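You operate a simulated robot arm through the tools that you are given. There is no shell and no other tool. Be economical: measure what you need, move in short steps, check, and stop when the job is done.

The job below is to be done with a simulated two-armed robot. You get a single attempt, and the scene is never put back.

JOB
Run the door up, reset the limit slider and run it down to stop at the yellow mark.
Fine: hold the pendant while you press; stay out of the doorway while it moves; switch off at the end.

Only the result counts: the job must be done as asked and must still hold three seconds after the hand-in. Knocking over, shifting, dropping, spilling or breaking anything else fails it.

ROBOT AND FRAMES
Two 7-joint arms with two-finger parallel grippers on one trunk, on a base that drives. Base frame: it is fixed to the floor where the robot stands at the start and does not move with it; the origin is under the middle of the robot, x ahead of it, y to its left, z up. Readings come in mm, degrees, newtons and seconds.
The left shoulder is at the start at [70, 134, 1301], the right one opposite. With the tool pointing down near the work surface each hand reaches from about 100 to 620 mm from the robot's upright axis, wherever it stands, measured 20 degrees to its own side. Places, roughly: close button [500, 0, 900]; door panel [700, 2500, 2400]; door stop button [600, 0, 1100]; door switch [600, 100, 1200]; drive lever [600, -300, 1200]; limit slider [700, -200, 700]; open button [500, 0, 1000]; wheel bolt [600, -200, 1000]. Payload 1.57 kg a hand.
Tool frame (each hand has its own): the origin (TCP) lies between the finger pads and is the grasp point; the fingertips stand 30 mm ahead of it; z points along the fingers, y is the line along which they close. The gripper opens to 80 mm. The fingers are 17 mm wide and 12 mm thick; the gripper's body (40 by 82 mm) begins 80 mm behind the TCP.
Orientation is that of the tool frame in the base frame, as [roll, pitch, yaw] about the fixed x, y, z axes, in that order (R = Rz(yaw) Ry(pitch) Rx(roll)). With the fingers straight down and closing along the base's y, the tool's x points along the base's -x, its y along +y and its z along -z.

CONTROLS
- The arms move only by the tool send_rows. It takes "left_moves", "right_moves" or both (then of equal length, played together; a hand with none holds still); each is a list of rows, each a list of 3 entries, a list of its own where there are three numbers: the shift along the tool's x, y, z in units of 200 mm (1.0 is 200 mm), then the turn, a rotation vector about the tool's x, y, z in units of 45 degrees (1.0 is 45 degrees), then the gripper command, from -1 (shut) to 1 (fully open), values between in proportion. In form: [[[tx, ty, tz], [wx, wy, wz], grip], ...]. A call has 1 to 12 rows; each row is the pose to reach, as a shift and turn from the pose commanded when the call began, along the tool's axes at that moment. A call with a number of a shift or a turn outside -1 to 1 is refused whole. A row lasts 0.2 s, in which the tool goes at most 50 mm and 8.6 degrees; a call with a longer step from one row to the next is refused whole, and so is a gripper value outside its range. Where a pose cannot be reached the arm comes as near as it can. A force on the tool above 40 N (or 10 N above the force at the start of the call, whichever is more), or a blocked arm, ends the call early, and 0.2 s more pass. The fingers move at their own pace (about 153 mm/s each) and stop on an object; they squeeze with about 38 N. The grip force told is the motor's: it shows also when the fingers shut on nothing. Time passes only in rows, and 0.2 s behind the last, so rows that repeat a pose let the fingers close. The reply holds the time, the measured pose of the TCP, the force on the tool along the base axes, the opening and the grip force, in the units named above and with some noise, with the torque about the TCP (base axes, N m) and any sound that the robot's microphone picked up.
- Cameras (640 x 400 px; columns grow to the right, rows downward): "scene" is now at [140.6, -3.7, 1533.7]; the picture's right is [-0.05, -1.00, 0.00], its down [-0.54, 0.03, -0.84] and it looks along [0.84, -0.04, -0.54] (base axes); focal length 220 px, centre (320, 200). "left" rides on the left gripper at [72, 7, -122] in its tool frame; the picture's right is [-0.09, 1.00, 0.00], its down [-0.84, -0.08, -0.54] and it looks along [-0.54, -0.05, 0.84] (tool axes); focal length 238 px, centre (320, 200). "right" rides on the right gripper at [72, -7, -122] in its tool frame; the picture's right is [0.09, 1.00, 0.00], its down [-0.84, 0.08, -0.54] and it looks along [-0.54, 0.05, 0.84] (tool axes); focal length 238 px, centre (320, 200). There is no depth. A picture from a camera that has moved, and an enlarged one, comes with that camera's place and axes in the base frame and with its lens.
- capture(camera): a new picture of that camera. It takes no simulated time.
- raise_lower(by): slides the trunk up (or, below 0, down) by that many mm; the arms and the scene camera ride with it, the base frame stays. It gives what a move gives, with no picture.
- steer(legs): drives the robot by 1 to 6 legs, each [ahead, left, turn to the left] in mm, mm and degrees, along the robot's own axes; the way and the turn of a leg run together, so that a leg with both is an arc; at most 1500 mm and 180 degrees a leg. The arms and the cameras ride along, it lands a little off, and it stops where it bumps. It gives what a move gives.
- aim_head(pan, tilt): turns the head with the scene camera to pan (to the left, within 86 degrees either way) and tilt (down, from -29 to 69), counted from straight ahead of the robot. It gives what a move gives.
- close_up(camera, box): a new picture of the part [left, top, right, bottom] of that camera's present view, enlarged. It takes no simulated time.
- close_job(): hands the job in; it is judged then, once.

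Go step by step. Nothing tells you exact positions but the pictures and the camera data: compare them with the known pose of the tool, close in by small moves and look again before you grip or let go. The budget is 120 turns and 100 pictures, counting those below and the enlarged ones. Unless the task says otherwise, let go and move clear before handing in, and close with one line.

The tools are called after "Emit:" by a JSON object that holds its "api" and its "payload". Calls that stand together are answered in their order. send_rows: Moves the arms, as the interface text tells. Its arguments: {"type":"object","properties":{"left_moves":{"type":"array"},"right_moves":{"type":"array"}},"required":[]} The other tools are called the same way: raise_lower (by) slides the trunk up or down; steer (legs) drives the base; aim_head (pan, tilt) turns the head that bears the scene camera; capture (camera) takes a picture; close_up (camera, box) takes an enlarged picture of a part of a camera's view; close_job () hands the job in.

At the start:

```text
t: 0.0
left_eef_pos: [424.4, 170.5, 1416.9]
left_orientation: [180.0, 0.0, 180.0]
left_force: [-0.5, -0.6, -0.2]
left_ft_torque: [0.01, -0.02, 0.0]
left_finger_gap: 80.0
left_grasp_force: 0.1
right_eef_pos: [388.7, -200.7, 1417.8]
right_orientation: [-180.0, 0.1, 179.9]
right_force: [-0.5, 0.2, -0.7]
right_ft_torque: [-0.01, 0.0, -0.04]
right_finger_gap: 80.3
right_grasp_force: 0.1
trunk travel left (down, up): [-875.0, 65.0]
robot x, y, heading: [1.1, -0.6, 0.1]
head pan, tilt: [-3.0, 32.8]
```

scene: 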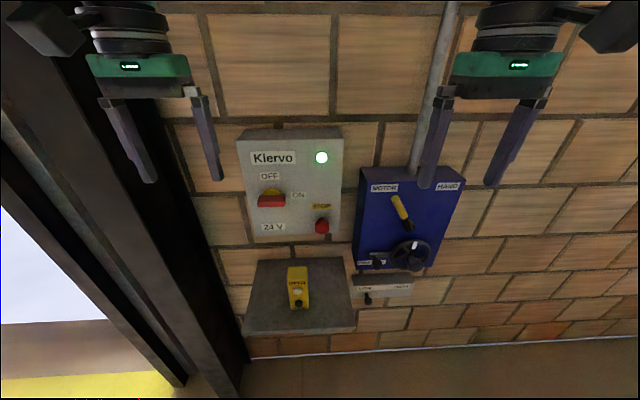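
right: 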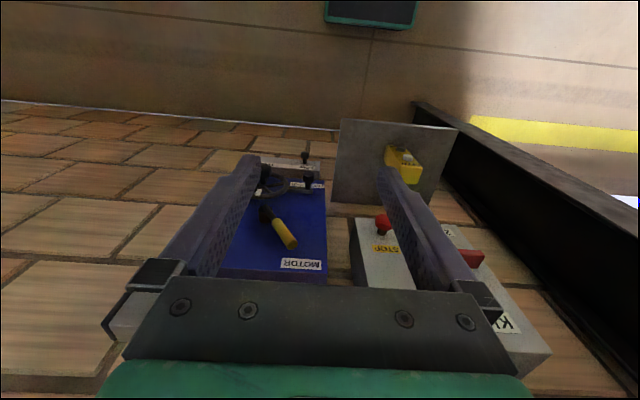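
left: 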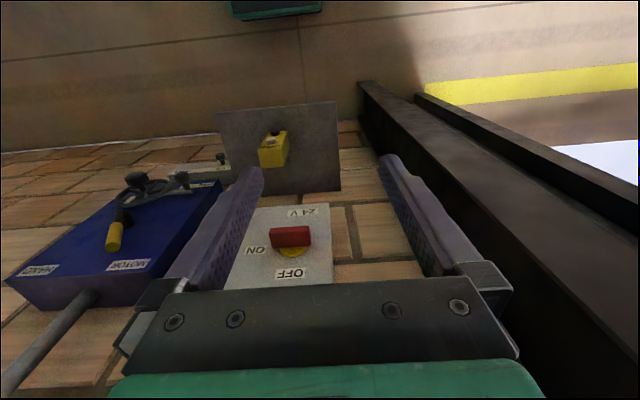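

I see a grey control box (Kiervo, OFF/ON switch, STOP), a blue motor unit with a MOTOR/HAND lever and a crank wheel, a shelf with a yellow pendant, and a slider box low down. First I look closer.

Emit:
{"api": "close_up", "payload": {"camera": "scene", "box": [220, 120, 380, 220]}}

Emit:
{"api": "close_up", "payload": {"camera": "scene", "box": [330, 160, 490, 260]}}

Emit:
{"api": "close_up", "payload": {"camera": "scene", "box": [260, 240, 420, 340]}}

Emit:
{"api": "aim_head", "payload": {"pan": 60, "tilt": 0}}

Emit:
{"api": "capture", "payload": {"camera": "scene"}}

```text
4.00 times, centred on (300, 170) of scene
camera zoom: at [140.6, -3.7, 1533.7], right [-0.05, -1.0, 0.0], down [-0.54, 0.03, -0.84], along [0.84, -0.04, -0.54], focal length 882 px, centre (400, 320)
```

zoom: 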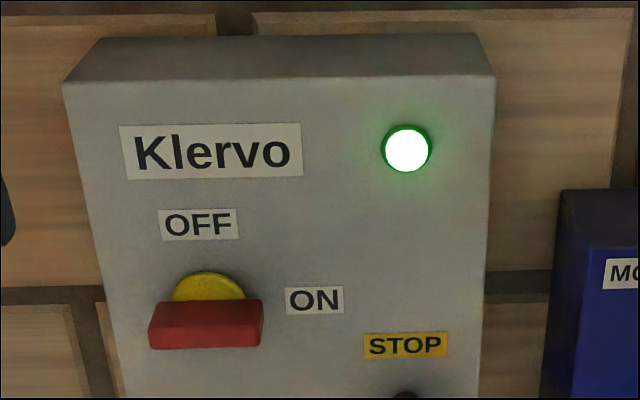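

```text
4.00 times, centred on (410, 210) of scene
camera zoom: at [140.6, -3.7, 1533.7], right [-0.05, -1.0, 0.0], down [-0.54, 0.03, -0.84], along [0.84, -0.04, -0.54], focal length 882 px, centre (-40, 160)
```

zoom: 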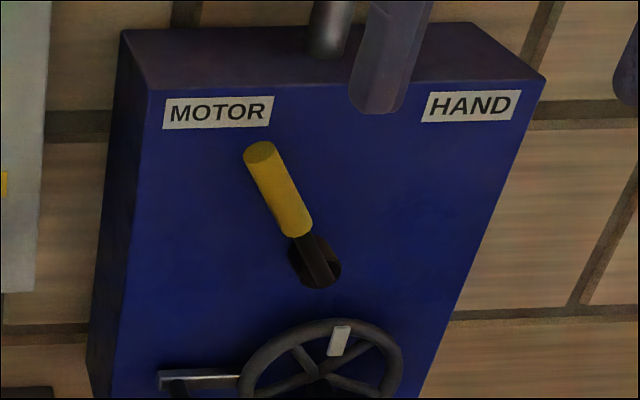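

```text
4.00 times, centred on (340, 290) of scene
camera zoom: at [140.6, -3.7, 1533.7], right [-0.05, -1.0, 0.0], down [-0.54, 0.03, -0.84], along [0.84, -0.04, -0.54], focal length 882 px, centre (240, -160)
```

zoom: 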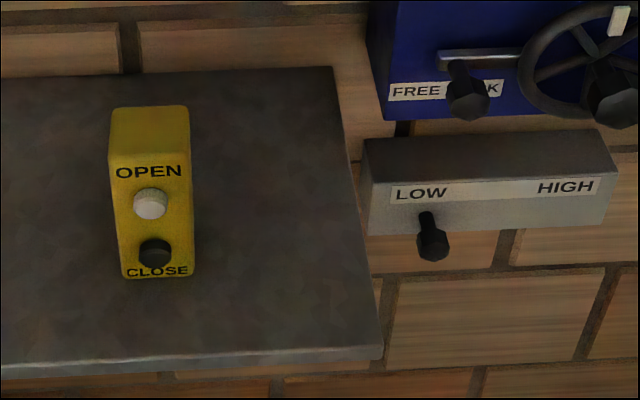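

```text
t: 1.3
left_eef_pos: [425.1, 169.3, 1416.2]
left_orientation: [-180.0, -0.1, 180.0]
left_force: [0.2, -0.5, 0.1]
left_ft_torque: [0.02, -0.03, -0.02]
left_finger_gap: 80.0
left_grasp_force: 0.0
right_eef_pos: [387.3, -199.7, 1417.6]
right_orientation: [-179.9, -0.1, 179.8]
right_force: [-0.3, -0.2, 0.7]
right_ft_torque: [0.02, -0.05, 0.01]
right_finger_gap: 79.8
right_grasp_force: 0.0
trunk travel left (down, up): [-875.0, 65.0]
robot x, y, heading: [0.4, 2.4, -0.1]
head pan, tilt: [60.0, 0.0]
```

```text
93 pictures are left
camera scene: at [96.6, 78.8, 1586.4], right [0.87, -0.5, 0.0], down [0.0, 0.0, -1.0], along [0.5, 0.87, 0.0], focal length 220 px, centre (320, 200)
```

scene: 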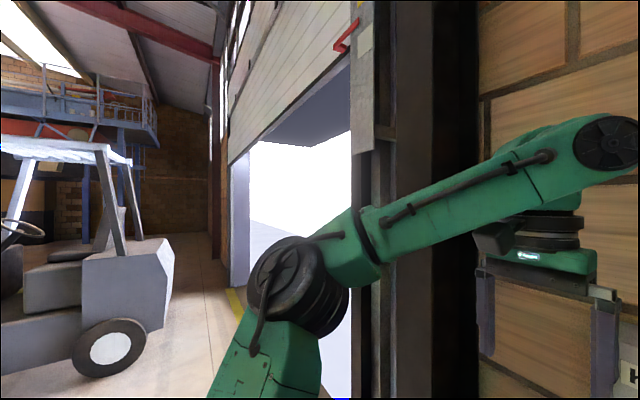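

The door hangs part way up; I look for the yellow mark on its frame.

Emit:
{"api": "close_up", "payload": {"camera": "scene", "box": [220, 0, 460, 150]}}

Emit:
{"api": "aim_head", "payload": {"pan": 60, "tilt": -29}}

Emit:
{"api": "capture", "payload": {"camera": "scene"}}

Emit:
{"api": "aim_head", "payload": {"pan": 70, "tilt": 20}}

Emit:
{"api": "capture", "payload": {"camera": "scene"}}

```text
2.67 times, centred on (340, 75) of scene
camera zoom: at [96.6, 78.8, 1586.4], right [0.87, -0.5, 0.0], down [0.0, 0.0, -1.0], along [0.5, 0.87, 0.0], focal length 588 px, centre (267, 533)
```

zoom: 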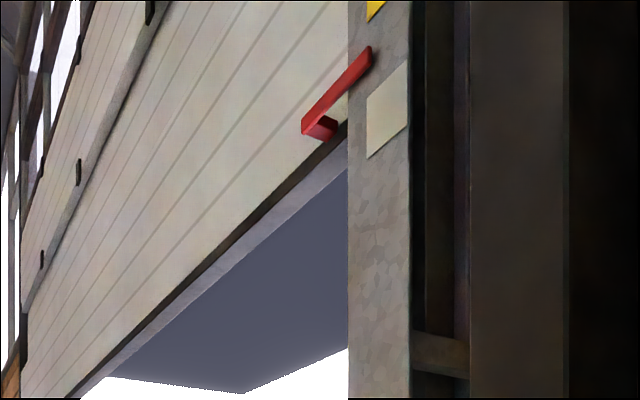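

```text
t: 2.3
left_eef_pos: [424.2, 170.3, 1416.5]
left_orientation: [180.0, 0.0, -180.0]
left_force: [0.6, -0.2, 0.4]
left_ft_torque: [-0.03, -0.02, -0.01]
left_finger_gap: 80.1
left_grasp_force: 0.0
right_eef_pos: [388.2, -201.0, 1417.8]
right_orientation: [180.0, 0.1, 179.9]
right_force: [-0.5, -0.4, 0.0]
right_ft_torque: [0.02, 0.01, 0.0]
right_finger_gap: 79.8
right_grasp_force: 0.2
trunk travel left (down, up): [-875.0, 65.0]
robot x, y, heading: [1.6, 0.2, 0.2]
head pan, tilt: [60.0, -28.6]
```

```text
91 pictures are left
camera scene: at [85.1, 59.0, 1626.5], right [0.87, -0.5, 0.0], down [0.24, 0.41, -0.88], along [0.44, 0.76, 0.48], focal length 220 px, centre (320, 200)
```

scene: 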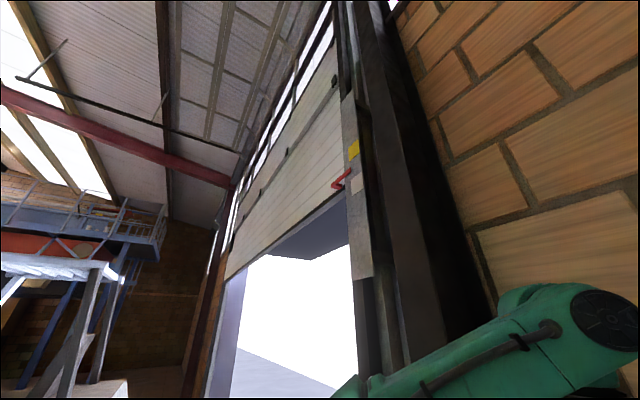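

```text
t: 3.4
left_eef_pos: [425.1, 169.9, 1418.1]
left_orientation: [180.0, -0.1, 180.0]
left_force: [-0.4, 0.2, 0.0]
left_ft_torque: [-0.01, -0.03, -0.01]
left_finger_gap: 80.1
left_grasp_force: 0.1
right_eef_pos: [388.1, -201.5, 1418.3]
right_orientation: [180.0, -0.1, 179.9]
right_force: [-0.3, 0.0, -0.3]
right_ft_torque: [0.01, 0.0, 0.03]
right_finger_gap: 80.1
right_grasp_force: 0.0
trunk travel left (down, up): [-875.0, 65.0]
robot x, y, heading: [-1.1, -2.7, 0.2]
head pan, tilt: [70.0, 20.0]
```

```text
90 pictures are left
camera scene: at [83.4, 88.3, 1554.2], right [0.94, -0.34, 0.0], down [-0.12, -0.32, -0.94], along [0.32, 0.88, -0.34], focal length 220 px, centre (320, 200)
```

scene: 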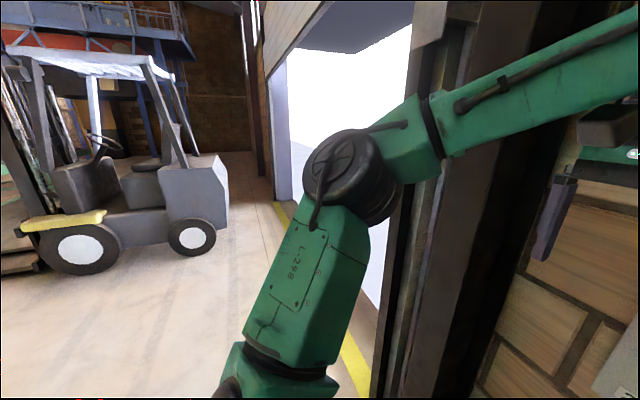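

Emit:
{"api": "aim_head", "payload": {"pan": 60, "tilt": -29}}

Emit:
{"api": "close_up", "payload": {"camera": "scene", "box": [300, 110, 400, 210]}}

Emit:
{"api": "aim_head", "payload": {"pan": 0, "tilt": 45}}

Emit:
{"api": "capture", "payload": {"camera": "scene"}}

```text
t: 4.6
left_eef_pos: [424.3, 169.9, 1417.6]
left_orientation: [180.0, -0.1, -179.9]
left_force: [-0.1, -0.4, -0.1]
left_ft_torque: [-0.01, -0.01, -0.01]
left_finger_gap: 80.0
left_grasp_force: 0.0
right_eef_pos: [387.6, -200.5, 1418.0]
right_orientation: [180.0, 0.0, 179.8]
right_force: [1.3, -0.5, 0.2]
right_ft_torque: [-0.02, -0.04, -0.01]
right_finger_gap: 80.0
right_grasp_force: 0.0
trunk travel left (down, up): [-875.0, 65.0]
robot x, y, heading: [1.5, -0.8, -0.0]
head pan, tilt: [60.0, -28.6]
```

```text
4.00 times, centred on (350, 160) of scene
camera zoom: at [85.0, 59.0, 1626.5], right [0.87, -0.5, 0.0], down [0.24, 0.41, -0.88], along [0.44, 0.76, 0.48], focal length 882 px, centre (200, 360)
```

zoom: 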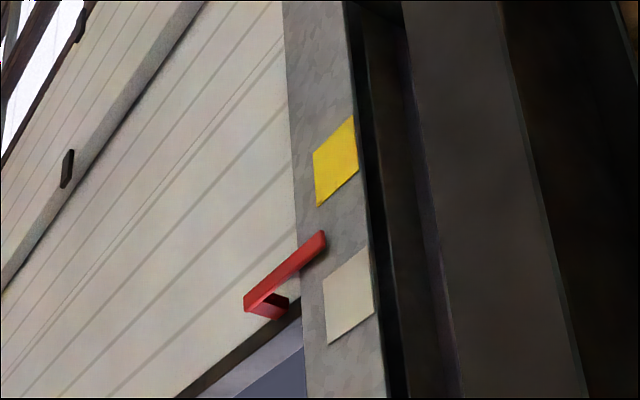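

```text
t: 6.1
left_eef_pos: [423.7, 170.3, 1416.2]
left_orientation: [-180.0, 0.0, 179.9]
left_force: [0.1, -0.9, 0.7]
left_ft_torque: [0.0, 0.01, -0.02]
left_finger_gap: 80.0
left_grasp_force: 0.1
right_eef_pos: [389.4, -201.1, 1418.3]
right_orientation: [-180.0, 0.0, 179.9]
right_force: [0.7, 0.6, -0.5]
right_ft_torque: [0.02, 0.0, 0.02]
right_finger_gap: 80.1
right_grasp_force: 0.0
trunk travel left (down, up): [-875.0, 65.0]
robot x, y, heading: [-3.1, -2.8, 0.3]
head pan, tilt: [0.0, 45.0]
```

```text
88 pictures are left
camera scene: at [132.9, 1.0, 1515.5], right [0.0, -1.0, 0.0], down [-0.71, 0.0, -0.71], along [0.71, 0.0, -0.71], focal length 220 px, centre (320, 200)
```

scene: 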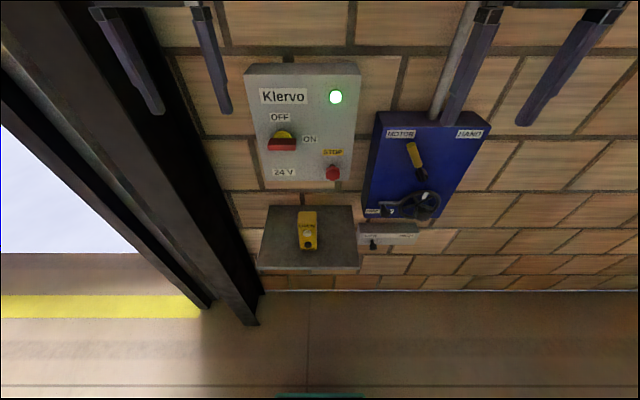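

The pendant seems to stand upright on the shelf at about [566, 42], 150 mm tall, with its buttons facing me; the door's red pointer sits between the white and yellow marks. I bring the left hand above the pendant.

Emit:
{"api": "send_rows", "payload": {"left_moves": [[[-0.05, -0.06, 0.15], [0, 0, 0], 1], [[-0.1, -0.12, 0.3], [0, 0, 0], 1], [[-0.15, -0.18, 0.45], [0, 0, 0], 1], [[-0.2, -0.24, 0.6], [0, 0, 0], 1], [[-0.25, -0.3, 0.75], [0, 0, 0], 1], [[-0.29, -0.36, 0.9], [0, 0, 0], 1]]}}

Emit:
{"api": "send_rows", "payload": {"left_moves": [[[-0.05, -0.05, 0.15], [0, -0.11, 0], 1], [[-0.1, -0.1, 0.3], [0, -0.22, 0], 1], [[-0.15, -0.15, 0.45], [0, -0.33, 0], 1], [[-0.2, -0.2, 0.6], [0, -0.444, 0], 1], [[-0.25, -0.25, 0.7], [0, -0.444, 0], 1], [[-0.285, -0.28, 0.78], [0, -0.444, 0], 1]]}}

Emit:
{"api": "capture", "payload": {"camera": "left"}}

Emit:
{"api": "capture", "payload": {"camera": "scene"}}

```text
t: 7.5
left_eef_pos: [482.5, 98.4, 1235.7]
left_orientation: [179.9, 0.0, -179.9]
left_force: [0.7, -0.7, -0.7]
left_ft_torque: [0.01, 0.02, 0.0]
left_finger_gap: 79.8
left_grasp_force: 0.0
right_eef_pos: [390.0, -200.1, 1417.7]
right_orientation: [180.0, -0.1, 179.9]
right_force: [0.0, 0.0, -0.7]
right_ft_torque: [0.01, -0.01, 0.01]
right_finger_gap: 79.9
right_grasp_force: 0.0
trunk travel left (down, up): [-875.0, 65.0]
robot x, y, heading: [0.6, -0.9, 0.1]
head pan, tilt: [0.0, 45.0]
```

```text
t: 8.9
left_eef_pos: [539.8, 41.7, 1079.4]
left_orientation: [-179.9, 20.0, 180.0]
left_force: [1.0, 0.0, 0.0]
left_ft_torque: [0.0, 0.03, 0.02]
left_finger_gap: 80.1
left_grasp_force: 0.2
right_eef_pos: [387.7, -202.1, 1416.7]
right_orientation: [179.9, 0.0, 179.9]
right_force: [0.7, -0.6, 0.3]
right_ft_torque: [-0.02, 0.0, -0.01]
right_finger_gap: 80.0
right_grasp_force: 0.0
trunk travel left (down, up): [-875.0, 65.0]
robot x, y, heading: [-3.9, -1.0, 0.0]
head pan, tilt: [0.0, 45.0]
```

```text
87 pictures are left
camera left: at [429.7, 47.1, 1171.4], right [0.09, 1.0, 0.03], down [0.6, -0.08, 0.8], along [0.79, -0.05, -0.6], focal length 238 px, centre (320, 200)
```

left: 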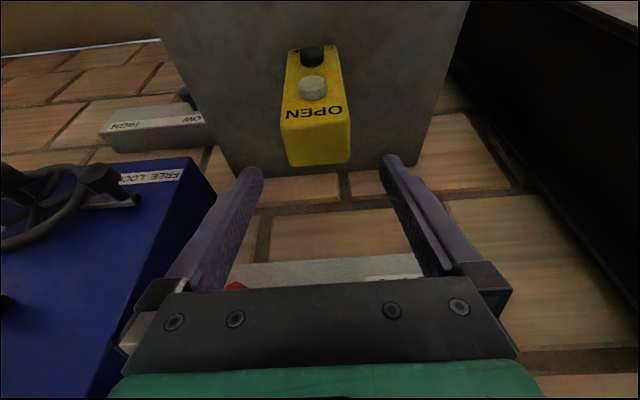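

```text
86 pictures are left
camera scene: at [133.5, 0.2, 1515.4], right [0.0, -1.0, 0.0], down [-0.71, 0.0, -0.71], along [0.71, 0.0, -0.71], focal length 220 px, centre (320, 200)
```

scene: 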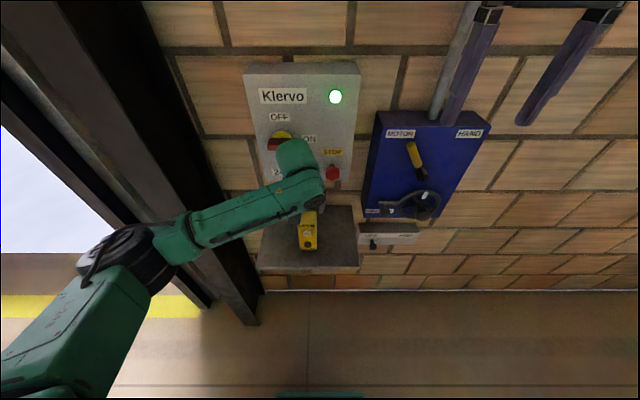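

The pendant is about 55 wide, 40 deep, with its top centre near [558, 39, 1021]. I lower the left hand around it without closing and check.

Emit:
{"api": "send_rows", "payload": {"left_moves": [[[0.08, -0.014, 0.1], [0, 0, 0], 1], [[0.08, -0.014, 0.2], [0, 0, 0], 1], [[0.08, -0.014, 0.3], [0, 0, 0], 1], [[0.08, -0.014, 0.4], [0, 0, 0], 1], [[0.08, -0.014, 0.487], [0, 0, 0], 1]]}}

Emit:
{"api": "capture", "payload": {"camera": "left"}}

```text
t: 10.1
left_eef_pos: [558.5, 38.6, 983.7]
left_orientation: [179.9, 20.0, -180.0]
left_force: [0.4, -0.3, -0.2]
left_ft_torque: [-0.01, 0.0, 0.01]
left_finger_gap: 80.2
left_grasp_force: 0.0
right_eef_pos: [389.2, -201.7, 1417.8]
right_orientation: [180.0, 0.1, 179.9]
right_force: [-0.2, -0.1, 0.8]
right_ft_torque: [-0.01, -0.03, -0.01]
right_finger_gap: 79.8
right_grasp_force: 0.0
trunk travel left (down, up): [-875.0, 65.0]
robot x, y, heading: [3.0, -2.5, 0.0]
head pan, tilt: [0.0, 45.0]
```

```text
85 pictures are left
camera left: at [448.3, 44.3, 1074.5], right [0.09, 1.0, 0.03], down [0.6, -0.08, 0.8], along [0.79, -0.05, -0.61], focal length 238 px, centre (320, 200)
```

left: 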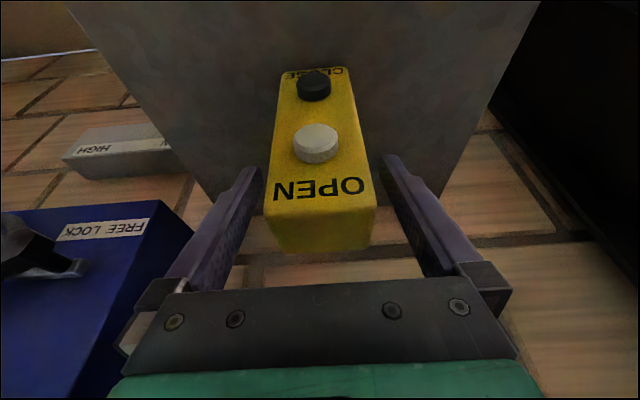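

The pendant sits centred between the fingers; I go slightly forward and deeper and close.

Emit:
{"api": "send_rows", "payload": {"left_moves": [[[-0.041, 0, 0.062], [0, 0, 0], 1], [[-0.041, 0, 0.062], [0, 0, 0], 0.5], [[-0.041, 0, 0.062], [0, 0, 0], 0.2], [[-0.041, 0, 0.062], [0, 0, 0], -1], [[-0.041, 0, 0.062], [0, 0, 0], -1], [[-0.041, 0, 0.062], [0, 0, 0], -1]]}}

Emit:
{"api": "capture", "payload": {"camera": "left"}}

```text
t: 11.5
left_eef_pos: [569.6, 40.1, 974.6]
left_orientation: [-179.9, 20.0, -180.0]
left_force: [-0.2, -0.2, -0.1]
left_ft_torque: [0.0, -0.03, -0.01]
left_finger_gap: 57.8
left_grasp_force: 38.1
right_eef_pos: [388.8, -200.1, 1417.7]
right_orientation: [180.0, 0.0, 179.9]
right_force: [1.0, 0.0, -0.1]
right_ft_torque: [0.06, -0.01, -0.01]
right_finger_gap: 80.1
right_grasp_force: 0.0
trunk travel left (down, up): [-875.0, 65.0]
robot x, y, heading: [-3.3, -0.3, 0.0]
head pan, tilt: [0.0, 45.0]
```

```text
84 pictures are left
camera left: at [460.2, 44.5, 1065.9], right [0.09, 1.0, 0.03], down [0.6, -0.08, 0.79], along [0.79, -0.05, -0.61], focal length 238 px, centre (320, 200)
```

left: 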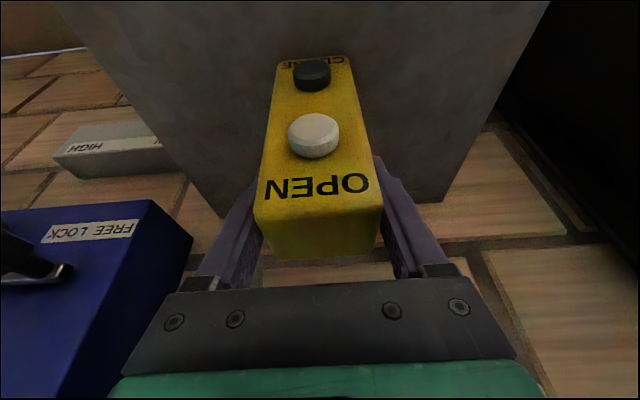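

The pendant is held (57.8 mm wide). I put the OPEN button at about [540, 40, 961] and CLOSE at [538, 40, 896]; I now bring the right hand round, shut and pointing forward.

Emit:
{"api": "send_rows", "payload": {"right_moves": [[[0, 0, 0.16], [0, -0.165, 0], -1], [[0, 0, 0.33], [0, -0.33, 0], -1], [[0, 0, 0.5], [0, -0.5, 0], -1], [[0, 0, 0.67], [0, -0.67, 0], -1], [[0, 0, 0.84], [0, -0.84, 0], -1], [[0, 0, 1.0], [0, -1.0, 0], -1]]}}

Emit:
{"api": "send_rows", "payload": {"right_moves": [[[0.12, 0.06, 0.135], [0, -0.165, 0], -1], [[0.24, 0.12, 0.27], [0, -0.33, 0], -1], [[0.36, 0.175, 0.4], [0, -0.5, 0], -1], [[0.49, 0.23, 0.54], [0, -0.67, 0], -1], [[0.61, 0.29, 0.675], [0, -0.84, 0], -1], [[0.73, 0.35, 0.806], [0, -1.0, 0], -1]]}}

Emit:
{"api": "capture", "payload": {"camera": "scene"}}

Emit:
{"api": "capture", "payload": {"camera": "right"}}

```text
t: 12.9
left_eef_pos: [574.7, 35.2, 975.0]
left_orientation: [179.8, 20.0, 179.9]
left_force: [2.3, 1.1, 4.8]
left_ft_torque: [0.05, 0.07, 0.0]
left_finger_gap: 57.6
left_grasp_force: 38.5
right_eef_pos: [465.4, -205.5, 1264.2]
right_orientation: [179.7, 43.0, 180.0]
right_force: [-0.3, -1.4, 0.0]
right_ft_torque: [0.03, 0.06, 0.04]
right_finger_gap: 0.1
right_grasp_force: 21.3
right hand out of reach, approached as far as the arm can: row 5, 6
trunk travel left (down, up): [-875.0, 65.0]
robot x, y, heading: [0.7, 3.4, -0.0]
head pan, tilt: [0.0, 45.0]
```

```text
t: 14.3
left_eef_pos: [568.7, 37.7, 974.6]
left_orientation: [180.0, 19.9, -180.0]
left_force: [-0.4, 0.2, -0.1]
left_ft_torque: [0.01, 0.0, 0.01]
left_finger_gap: 57.6
left_grasp_force: 38.0
right_eef_pos: [475.3, -175.1, 1117.9]
right_orientation: [39.7, 89.8, 39.7]
right_force: [0.1, -0.3, -0.8]
right_ft_torque: [-0.01, 0.0, 0.0]
right_finger_gap: 0.2
right_grasp_force: 20.4
right hand out of reach, approached as far as the arm can: row 1, 2, 3, 5, 6
trunk travel left (down, up): [-875.0, 65.0]
robot x, y, heading: [0.6, 4.1, 0.1]
head pan, tilt: [0.0, 45.0]
```

```text
83 pictures are left
camera scene: at [132.5, -0.1, 1515.4], right [0.0, -1.0, 0.0], down [-0.71, 0.0, -0.71], along [0.71, 0.0, -0.71], focal length 220 px, centre (320, 200)
```

scene: 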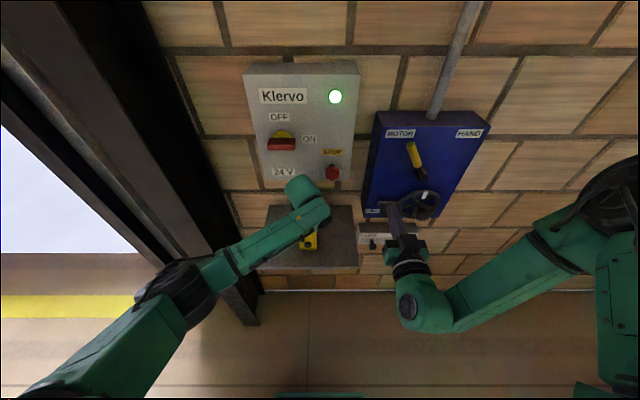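

```text
82 pictures are left
camera right: at [353.0, -182.0, 1046.4], right [0.0, 1.0, -0.09], down [-0.54, 0.08, 0.84], along [0.84, 0.05, 0.54], focal length 238 px, centre (320, 200)
```

right: 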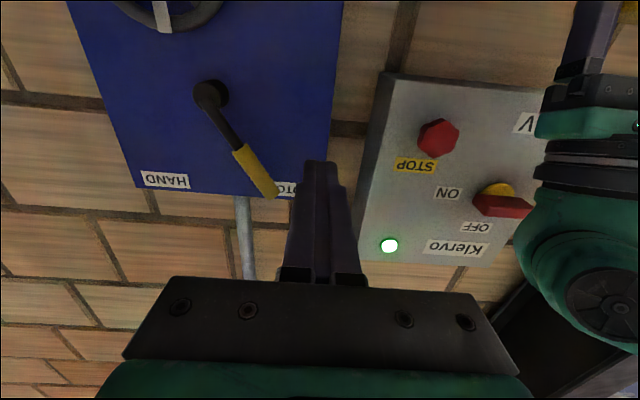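

Emit:
{"api": "send_rows", "payload": {"right_moves": [[[0.15, 0.1, -0.05], [0, 0, 0], -1], [[0.3, 0.2, -0.1], [0, 0, 0], -1], [[0.45, 0.3, -0.15], [0, 0, 0], -1], [[0.6, 0.4, -0.175], [0, 0, 0], -1], [[0.7, 0.5, -0.175], [0, 0, 0], -1], [[0.78, 0.575, -0.175], [0, 0, 0], -1]]}}

Emit:
{"api": "capture", "payload": {"camera": "scene"}}

```text
t: 15.7
left_eef_pos: [570.3, 39.7, 975.9]
left_orientation: [180.0, 19.9, -179.9]
left_force: [0.9, 0.6, 0.2]
left_ft_torque: [0.02, 0.01, 0.01]
left_finger_gap: 58.0
left_grasp_force: 38.1
right_eef_pos: [461.1, -174.0, 1119.1]
right_orientation: [146.0, 89.9, 146.1]
right_force: [-0.7, 1.2, 0.1]
right_ft_torque: [0.02, 0.03, 0.04]
right_finger_gap: 0.0
right_grasp_force: 21.4
right hand out of reach, approached as far as the arm can: row 1, 2, 3, 4, 5, 6
trunk travel left (down, up): [-875.0, 65.0]
robot x, y, heading: [3.9, -0.8, -0.1]
head pan, tilt: [0.0, 45.0]
```

```text
81 pictures are left
camera scene: at [133.5, 0.9, 1515.4], right [0.0, -1.0, 0.0], down [-0.71, 0.0, -0.71], along [0.71, 0.0, -0.71], focal length 220 px, centre (320, 200)
```

scene: 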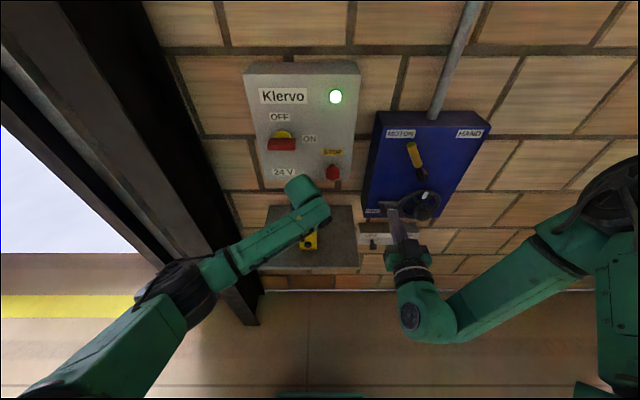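

With the trunk this high the right hand cannot point forward at button height. I release the pendant, lift clear, and lower the trunk by 200 mm before gripping again.

Emit:
{"api": "send_rows", "payload": {"left_moves": [[[0, 0, 0], [0, 0, 0], 0.5], [[0, 0, 0], [0, 0, 0], 1], [[0, 0, 0], [0, 0, 0], 1], [[0, 0, -0.1], [0, 0, 0], 1], [[0, 0, -0.25], [0, 0, 0], 1], [[0, 0, -0.45], [0, 0, 0], 1], [[0, 0, -0.65], [0, 0, 0], 1], [[0, 0, -0.85], [0, 0, 0], 1], [[0, 0, -1.0], [0, 0, 0], 1]]}}

Emit:
{"api": "send_rows", "payload": {"left_moves": [[[0, 0, -0.2], [0, 0, 0], 1], [[0, 0, -0.4], [0, 0, 0], 1], [[0, 0, -0.5], [0, 0, 0], 1]], "right_moves": [[[0, 0, -0.1], [0, 0, 0], -1], [[0, 0, -0.2], [0, 0, 0], -1], [[0, 0, -0.3], [0, 0, 0], -1]]}}

Emit:
{"api": "raise_lower", "payload": {"by": -200}}

Emit:
{"api": "capture", "payload": {"camera": "left"}}

Emit:
{"api": "capture", "payload": {"camera": "scene"}}

```text
t: 17.7
left_eef_pos: [500.2, 41.6, 1162.8]
left_orientation: [-179.9, 20.0, 180.0]
left_force: [0.1, 0.5, -0.2]
left_ft_torque: [-0.02, 0.01, 0.01]
left_finger_gap: 80.0
left_grasp_force: 0.0
right_eef_pos: [460.9, -172.0, 1119.9]
right_orientation: [-92.1, 90.0, -92.2]
right_force: [0.3, -0.7, -0.8]
right_ft_torque: [-0.04, -0.03, 0.01]
right_finger_gap: 0.0
right_grasp_force: 21.6
trunk travel left (down, up): [-875.0, 65.0]
robot x, y, heading: [0.4, 1.8, -0.0]
head pan, tilt: [0.0, 45.0]
```

```text
t: 18.5
left_eef_pos: [466.4, 40.3, 1256.3]
left_orientation: [179.9, 20.0, 180.0]
left_force: [-0.6, -0.3, -0.3]
left_ft_torque: [0.03, 0.03, 0.01]
left_finger_gap: 79.9
left_grasp_force: 0.1
right_eef_pos: [402.7, -180.1, 1129.7]
right_orientation: [-59.7, 90.0, -59.8]
right_force: [0.2, -0.3, -1.4]
right_ft_torque: [0.02, -0.02, 0.04]
right_finger_gap: 0.1
right_grasp_force: 21.3
right hand out of reach, approached as far as the arm can: row 2, 3
trunk travel left (down, up): [-875.0, 65.0]
robot x, y, heading: [2.8, -2.9, 0.3]
head pan, tilt: [0.0, 45.0]
```

```text
t: 20.6
left_eef_pos: [467.2, 39.3, 1056.9]
left_orientation: [-179.9, 20.0, 180.0]
left_force: [-0.2, 0.6, 0.3]
left_ft_torque: [0.0, -0.02, -0.02]
left_finger_gap: 80.2
left_grasp_force: 0.2
right_eef_pos: [404.1, -179.4, 929.9]
right_orientation: [152.9, 89.9, 152.9]
right_force: [-0.7, -0.1, -0.2]
right_ft_torque: [0.0, -0.01, 0.0]
right_finger_gap: 0.0
right_grasp_force: 21.5
trunk travel left (down, up): [-675.0, 265.0]
robot x, y, heading: [-0.6, -1.4, -0.1]
head pan, tilt: [0.0, 45.0]
```

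```text
80 pictures are left
camera left: at [357.5, 45.3, 1146.9], right [0.09, 1.0, 0.03], down [0.6, -0.08, 0.8], along [0.79, -0.05, -0.61], focal length 238 px, centre (320, 200)
```

left: 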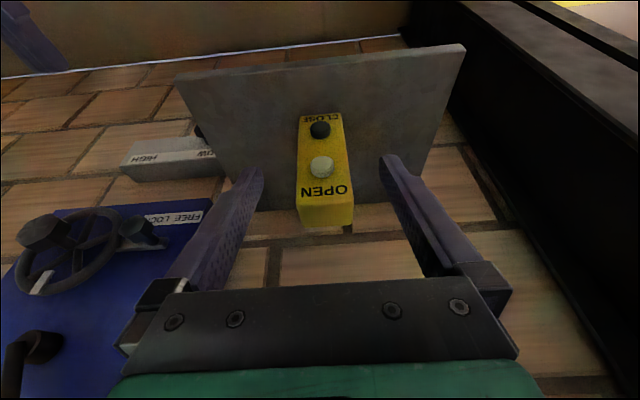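

```text
79 pictures are left
camera scene: at [132.7, 0.9, 1315.5], right [0.0, -1.0, 0.0], down [-0.71, 0.0, -0.71], along [0.71, 0.0, -0.71], focal length 220 px, centre (320, 200)
```

scene: 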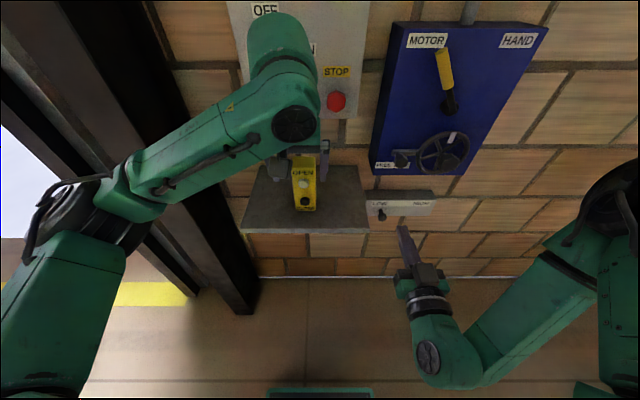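

Emit:
{"api": "send_rows", "payload": {"left_moves": [[[-0.18, 0, 0.03], [0, 0, 0], 1], [[-0.345, 0, 0.06], [0, 0, 0], 1], [[-0.345, 0, 0.2], [0, 0, 0], 1], [[-0.345, 0, 0.35], [0, 0, 0], 1], [[-0.345, 0, 0.5], [0, 0, 0], 1], [[-0.345, 0, 0.56], [0, 0, 0], 1], [[-0.345, 0, 0.56], [0, 0, 0], 0.5], [[-0.345, 0, 0.56], [0, 0, 0], 0], [[-0.345, 0, 0.56], [0, 0, 0], -1], [[-0.345, 0, 0.56], [0, 0, 0], -1]]}}

Emit:
{"api": "send_rows", "payload": {"right_moves": [[[-0.04, 0.1, 0.03], [0, 0, 0], -1], [[-0.08, 0.2, 0.06], [0, 0, 0], -1], [[-0.12, 0.3, 0.1], [0, 0, 0], -1], [[-0.16, 0.395, 0.13], [0, 0, 0], -1]]}}

Emit:
{"api": "capture", "payload": {"camera": "left"}}

Emit:
{"api": "capture", "payload": {"camera": "scene"}}

```text
t: 22.8
left_eef_pos: [570.7, 40.4, 975.7]
left_orientation: [-180.0, 20.0, -180.0]
left_force: [1.4, 0.1, 0.2]
left_ft_torque: [0.02, -0.22, -0.07]
left_finger_gap: 57.7
left_grasp_force: 37.7
right_eef_pos: [405.2, -179.3, 929.8]
right_orientation: [153.8, 89.8, 153.7]
right_force: [-0.2, 0.0, 0.0]
right_ft_torque: [0.0, 0.0, -0.02]
right_finger_gap: 0.0
right_grasp_force: 21.2
trunk travel left (down, up): [-675.0, 265.0]
robot x, y, heading: [-0.3, 2.5, -0.1]
head pan, tilt: [0.0, 45.0]
```

```text
t: 23.8
left_eef_pos: [570.2, 39.4, 975.3]
left_orientation: [180.0, 20.0, 179.9]
left_force: [0.5, 0.2, -0.2]
left_ft_torque: [0.04, -0.11, -0.02]
left_finger_gap: 57.6
left_grasp_force: 37.7
right_eef_pos: [433.8, -111.4, 973.5]
right_orientation: [172.7, 89.8, 172.8]
right_force: [-0.1, 0.3, 1.1]
right_ft_torque: [-0.01, 0.04, -0.03]
right_finger_gap: 0.0
right_grasp_force: 21.4
right hand out of reach, approached as far as the arm can: row 2, 3, 4
trunk travel left (down, up): [-675.0, 265.0]
robot x, y, heading: [-3.4, -0.5, -0.1]
head pan, tilt: [0.0, 45.0]
```

```text
78 pictures are left
camera left: at [460.7, 45.1, 1065.8], right [0.09, 1.0, 0.03], down [0.6, -0.08, 0.8], along [0.79, -0.05, -0.61], focal length 238 px, centre (320, 200)
```

left: 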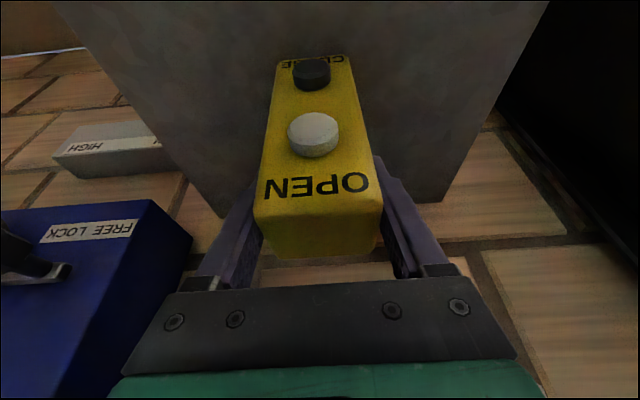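

```text
77 pictures are left
camera scene: at [133.0, 1.0, 1315.4], right [0.0, -1.0, 0.0], down [-0.71, 0.0, -0.71], along [0.71, 0.0, -0.71], focal length 220 px, centre (320, 200)
```

scene: 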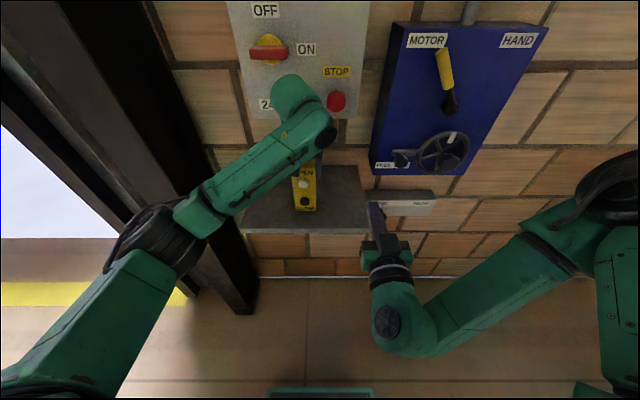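

The right hand is near a wrist limit pointing straight ahead; turning it 30° to the left should ease it.

Emit:
{"api": "send_rows", "payload": {"right_moves": [[[0.01, 0.0, 0.0], [-0.17, 0, 0], -1], [[0.02, 0.1, 0.0], [-0.34, 0, 0], -1], [[0.03, 0.2, 0.04], [-0.5, 0, 0], -1], [[0.055, 0.3, 0.08], [-0.67, 0, 0], -1], [[0.055, 0.35, 0.08], [-0.67, 0, 0], -1]]}}

Emit:
{"api": "capture", "payload": {"camera": "left"}}

```text
t: 25.0
left_eef_pos: [570.5, 40.6, 974.6]
left_orientation: [-179.9, 20.1, -180.0]
left_force: [0.0, -0.3, -0.3]
left_ft_torque: [0.04, -0.09, -0.03]
left_finger_gap: 57.8
left_grasp_force: 38.1
right_eef_pos: [450.3, -41.4, 962.8]
right_orientation: [157.6, 89.8, -172.1]
right_force: [0.5, -0.7, 0.0]
right_ft_torque: [-0.02, -0.01, -0.01]
right_finger_gap: 0.0
right_grasp_force: 21.5
trunk travel left (down, up): [-675.0, 265.0]
robot x, y, heading: [-1.6, 0.9, -0.0]
head pan, tilt: [0.0, 45.0]
```

```text
76 pictures are left
camera left: at [460.8, 45.5, 1065.8], right [0.09, 1.0, 0.03], down [0.6, -0.08, 0.8], along [0.79, -0.05, -0.61], focal length 238 px, centre (320, 200)
```

left: 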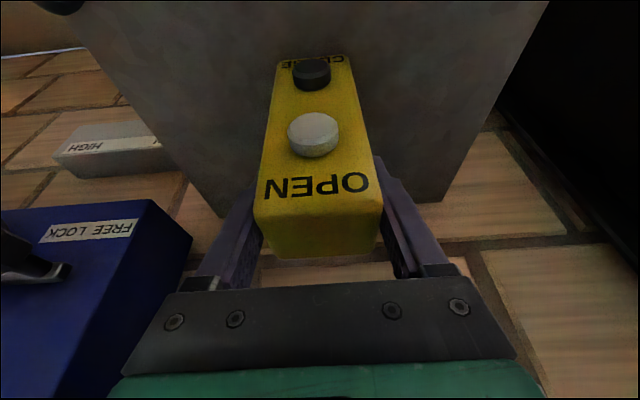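

Emit:
{"api": "send_rows", "payload": {"right_moves": [[[0, 0.07, 0.12], [0, 0, 0], -1], [[0, 0.138, 0.25], [0, 0, 0], -1]]}}

Emit:
{"api": "capture", "payload": {"camera": "left"}}

Emit:
{"api": "capture", "payload": {"camera": "right"}}

```text
t: 25.6
left_eef_pos: [570.2, 39.8, 975.7]
left_orientation: [180.0, 19.9, 180.0]
left_force: [-0.7, 0.5, -0.5]
left_ft_torque: [0.07, -0.13, 0.01]
left_finger_gap: 57.8
left_grasp_force: 38.1
right_eef_pos: [478.9, -5.7, 971.8]
right_orientation: [142.3, 89.9, 172.4]
right_force: [-0.1, 0.2, 0.2]
right_ft_torque: [0.03, 0.02, -0.02]
right_finger_gap: 0.2
right_grasp_force: 21.6
right hand out of reach, approached as far as the arm can: row 2
trunk travel left (down, up): [-675.0, 265.0]
robot x, y, heading: [-0.5, 1.0, 0.2]
head pan, tilt: [0.0, 45.0]
```

```text
75 pictures are left
camera left: at [460.8, 45.0, 1065.8], right [0.09, 1.0, 0.03], down [0.6, -0.08, 0.8], along [0.79, -0.05, -0.61], focal length 238 px, centre (320, 200)
```

left: 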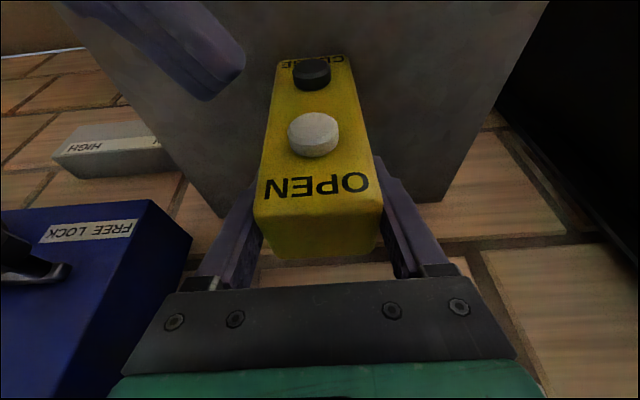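

```text
74 pictures are left
camera right: at [376.2, -72.1, 901.2], right [-0.5, 0.86, -0.09], down [-0.51, -0.21, 0.84], along [0.7, 0.47, 0.54], focal length 238 px, centre (320, 200)
```

right: 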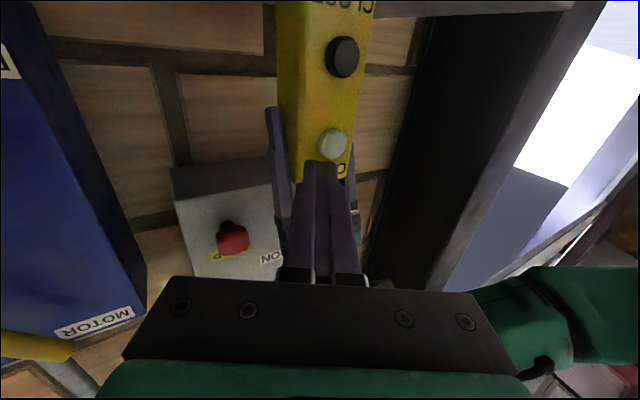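

Emit:
{"api": "send_rows", "payload": {"right_moves": [[[0.02, 0, 0], [-0.165, 0, 0], -1], [[0.05, 0, 0], [-0.33, 0, 0], -1], [[0.05, 0, 0.03], [-0.33, 0, 0], -1]]}}

Emit:
{"api": "capture", "payload": {"camera": "scene"}}

```text
t: 26.4
left_eef_pos: [570.6, 40.5, 975.5]
left_orientation: [-180.0, 20.0, -180.0]
left_force: [0.3, 0.4, 0.2]
left_ft_torque: [0.05, -0.04, 0.0]
left_finger_gap: 58.0
left_grasp_force: 37.6
right_eef_pos: [482.7, -0.9, 962.0]
right_orientation: [132.0, 89.9, 176.9]
right_force: [-0.6, 0.2, -0.3]
right_ft_torque: [0.01, 0.02, 0.03]
right_finger_gap: 0.0
right_grasp_force: 20.9
trunk travel left (down, up): [-675.0, 265.0]
robot x, y, heading: [-0.9, 1.9, -0.0]
head pan, tilt: [0.0, 45.0]
```

```text
73 pictures are left
camera scene: at [133.1, 1.2, 1315.4], right [0.0, -1.0, 0.0], down [-0.71, 0.0, -0.71], along [0.71, 0.0, -0.71], focal length 220 px, centre (320, 200)
```

scene: 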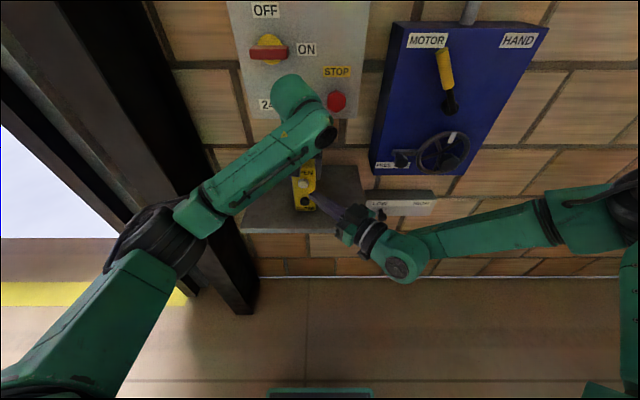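

Emit:
{"api": "send_rows", "payload": {"right_moves": [[[0, 0.02, 0.08], [0, 0, 0], -1], [[0, 0.039, 0.145], [0, 0, 0], -1]]}}

Emit:
{"api": "close_up", "payload": {"camera": "left", "box": [200, 40, 440, 190]}}

Emit:
{"api": "close_up", "payload": {"camera": "scene", "box": [260, 140, 420, 240]}}

```text
t: 27.0
left_eef_pos: [570.8, 40.3, 974.2]
left_orientation: [180.0, 20.0, -179.9]
left_force: [0.6, 0.7, 0.5]
left_ft_torque: [0.12, -0.08, 0.02]
left_finger_gap: 57.8
left_grasp_force: 37.9
right_eef_pos: [497.0, 20.1, 966.1]
right_orientation: [148.8, 89.8, -166.1]
right_force: [0.1, 0.4, 0.4]
right_ft_torque: [-0.03, 0.0, -0.01]
right_finger_gap: 0.0
right_grasp_force: 21.5
right hand out of reach, approached as far as the arm can: row 2
trunk travel left (down, up): [-675.0, 265.0]
robot x, y, heading: [3.7, 1.1, 0.1]
head pan, tilt: [0.0, 45.0]
```

```text
2.67 times, centred on (320, 115) of left
camera zoom: at [460.9, 45.1, 1065.8], right [0.09, 1.0, 0.03], down [0.6, -0.08, 0.8], along [0.79, -0.05, -0.61], focal length 636 px, centre (320, 427)
```

zoom: 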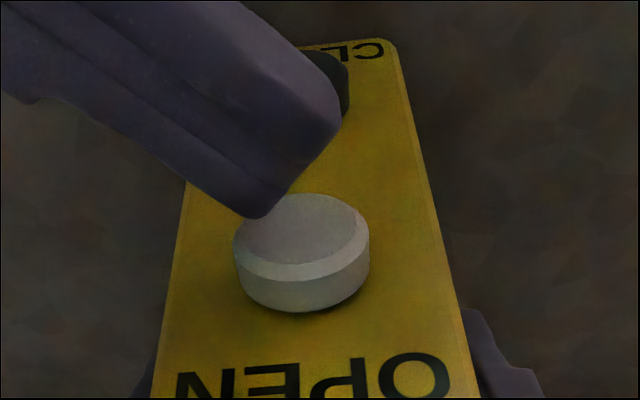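

```text
4.00 times, centred on (340, 190) of scene
camera zoom: at [133.2, 0.8, 1315.4], right [0.0, -1.0, 0.0], down [-0.71, 0.0, -0.71], along [0.71, 0.0, -0.71], focal length 882 px, centre (240, 240)
```

zoom: 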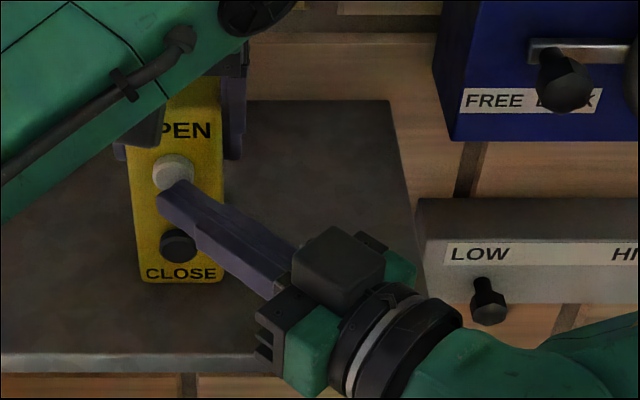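

Emit:
{"api": "send_rows", "payload": {"right_moves": [[[-0.012, 0, 0], [0, 0.17, 0], -1], [[-0.024, 0, 0.005], [0, 0.34, 0], -1], [[-0.035, 0, 0.01], [0, 0.5, 0], -1]]}}

Emit:
{"api": "close_up", "payload": {"camera": "left", "box": [200, 40, 440, 190]}}

```text
t: 27.8
left_eef_pos: [569.9, 41.1, 974.5]
left_orientation: [-180.0, 19.9, -180.0]
left_force: [-0.4, -0.3, 0.4]
left_ft_torque: [0.06, -0.03, 0.0]
left_finger_gap: 58.0
left_grasp_force: 38.0
right_eef_pos: [497.7, 23.5, 973.6]
right_orientation: [179.9, 67.5, -135.1]
right_force: [0.0, 0.4, 0.7]
right_ft_torque: [0.02, 0.0, 0.0]
right_finger_gap: 0.0
right_grasp_force: 21.3
trunk travel left (down, up): [-675.0, 265.0]
robot x, y, heading: [1.1, 0.0, -0.2]
head pan, tilt: [0.0, 45.0]
```

```text
2.67 times, centred on (320, 115) of left
camera zoom: at [460.6, 45.4, 1065.8], right [0.09, 1.0, 0.03], down [0.6, -0.08, 0.8], along [0.79, -0.05, -0.61], focal length 636 px, centre (320, 427)
```

zoom: 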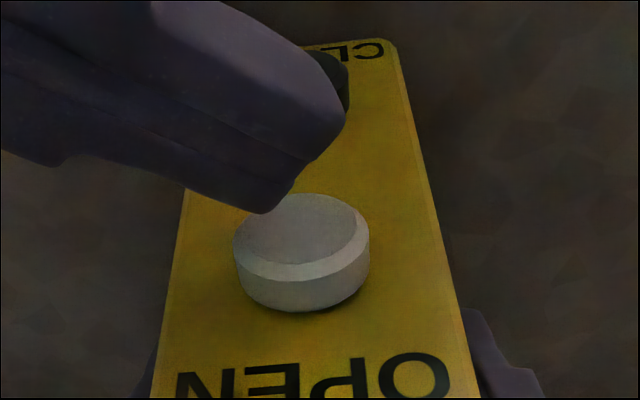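

The tip is now freely placeable. I lower it 10 mm, turn the head to the door, and then press forward gently.

Emit:
{"api": "send_rows", "payload": {"right_moves": [[[0.035, 0, 0.045], [0, 0, 0], -1], [[0.027, -0.021, 0.065], [0, 0, 0], -1]]}}

Emit:
{"api": "close_up", "payload": {"camera": "left", "box": [200, 40, 440, 190]}}

Emit:
{"api": "aim_head", "payload": {"pan": 60, "tilt": -29}}

Emit:
{"api": "capture", "payload": {"camera": "scene"}}

```text
t: 28.4
left_eef_pos: [570.4, 39.9, 974.8]
left_orientation: [180.0, 20.0, 180.0]
left_force: [3.3, 0.5, 0.3]
left_ft_torque: [0.06, -0.04, 0.0]
left_finger_gap: 57.7
left_grasp_force: 38.3
right_eef_pos: [508.9, 26.5, 964.4]
right_orientation: [179.8, 67.4, -135.2]
right_force: [-3.7, -0.1, 0.1]
right_ft_torque: [0.01, -0.01, 0.06]
right_finger_gap: 0.0
right_grasp_force: 21.0
trunk travel left (down, up): [-675.0, 265.0]
robot x, y, heading: [-1.5, 1.4, 0.4]
head pan, tilt: [0.0, 45.0]
heard: click
```

```text
2.67 times, centred on (320, 115) of left
camera zoom: at [460.9, 45.1, 1065.7], right [0.09, 1.0, 0.03], down [0.6, -0.08, 0.8], along [0.79, -0.05, -0.61], focal length 636 px, centre (320, 427)
```

zoom: 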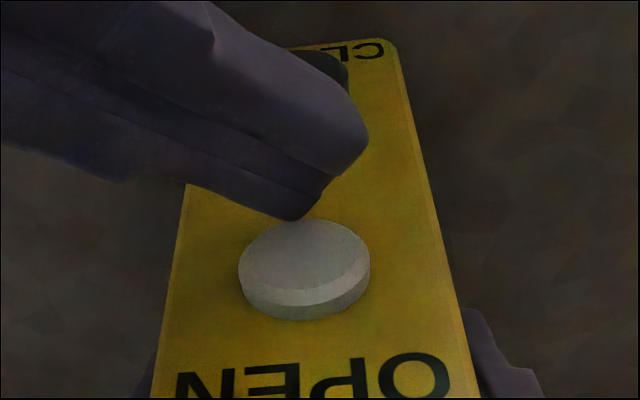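

```text
t: 29.9
left_eef_pos: [570.5, 40.3, 974.4]
left_orientation: [-180.0, 20.0, 179.9]
left_force: [4.4, 0.3, 0.1]
left_ft_torque: [-0.02, -0.14, 0.01]
left_finger_gap: 57.7
left_grasp_force: 37.9
right_eef_pos: [509.2, 25.7, 964.0]
right_orientation: [179.7, 67.5, -135.2]
right_force: [-4.7, 0.0, 0.2]
right_ft_torque: [0.01, 0.04, 0.08]
right_finger_gap: 0.0
right_grasp_force: 20.9
trunk travel left (down, up): [-675.0, 265.0]
robot x, y, heading: [-3.3, -0.4, -0.1]
head pan, tilt: [60.0, -28.6]
```

```text
68 pictures are left
camera scene: at [85.6, 58.9, 1426.4], right [0.87, -0.5, 0.0], down [0.24, 0.41, -0.88], along [0.44, 0.76, 0.48], focal length 220 px, centre (320, 200)
```

scene: 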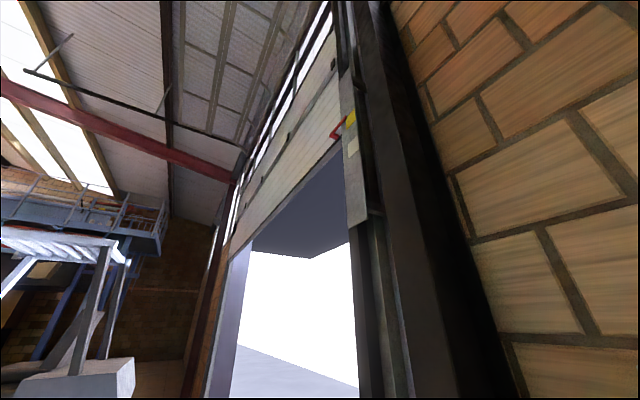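

The OPEN button has clicked and is held in; I check the door's pointer.

Emit:
{"api": "close_up", "payload": {"camera": "scene", "box": [300, 70, 400, 170]}}

Emit:
{"api": "send_rows", "payload": {"right_moves": [[[0, 0, 0], [0, 0, 0], -1], [[0, 0, 0], [0, 0, 0], -1], [[0, 0, 0], [0, 0, 0], -1], [[0, 0, 0], [0, 0, 0], -1], [[0, 0, 0], [0, 0, 0], -1]]}}

Emit:
{"api": "close_up", "payload": {"camera": "scene", "box": [300, 70, 400, 170]}}

```text
4.00 times, centred on (350, 120) of scene
camera zoom: at [85.6, 58.9, 1426.4], right [0.87, -0.5, 0.0], down [0.24, 0.41, -0.88], along [0.44, 0.76, 0.48], focal length 882 px, centre (200, 520)
```

zoom: 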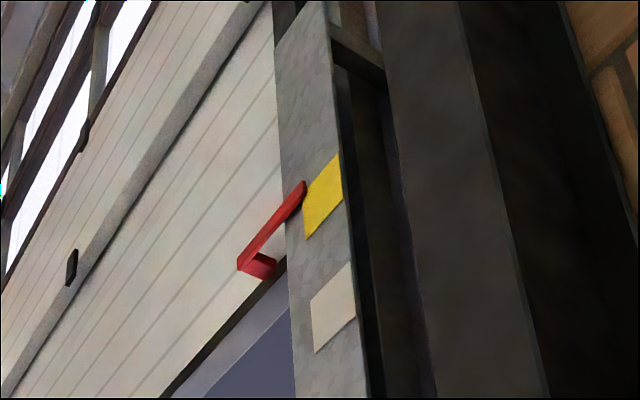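

```text
t: 31.1
left_eef_pos: [570.8, 40.2, 975.2]
left_orientation: [179.9, 20.0, -179.9]
left_force: [5.7, -0.4, -0.8]
left_ft_torque: [0.02, -0.17, -0.03]
left_finger_gap: 57.8
left_grasp_force: 38.2
right_eef_pos: [507.6, 25.8, 965.0]
right_orientation: [179.8, 67.5, -135.2]
right_force: [-5.0, 0.0, -0.3]
right_ft_torque: [0.01, 0.05, 0.08]
right_finger_gap: 0.0
right_grasp_force: 21.6
trunk travel left (down, up): [-675.0, 265.0]
robot x, y, heading: [2.7, -1.8, 0.0]
head pan, tilt: [60.0, -28.6]
```

```text
4.00 times, centred on (350, 120) of scene
camera zoom: at [85.5, 58.8, 1426.5], right [0.87, -0.5, 0.0], down [0.24, 0.42, -0.88], along [0.44, 0.76, 0.48], focal length 882 px, centre (200, 520)
```

zoom: 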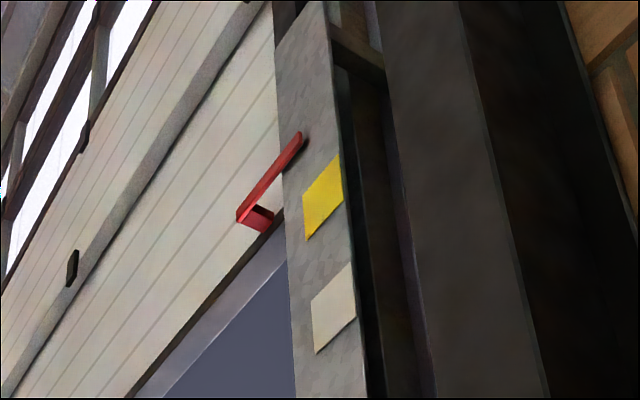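

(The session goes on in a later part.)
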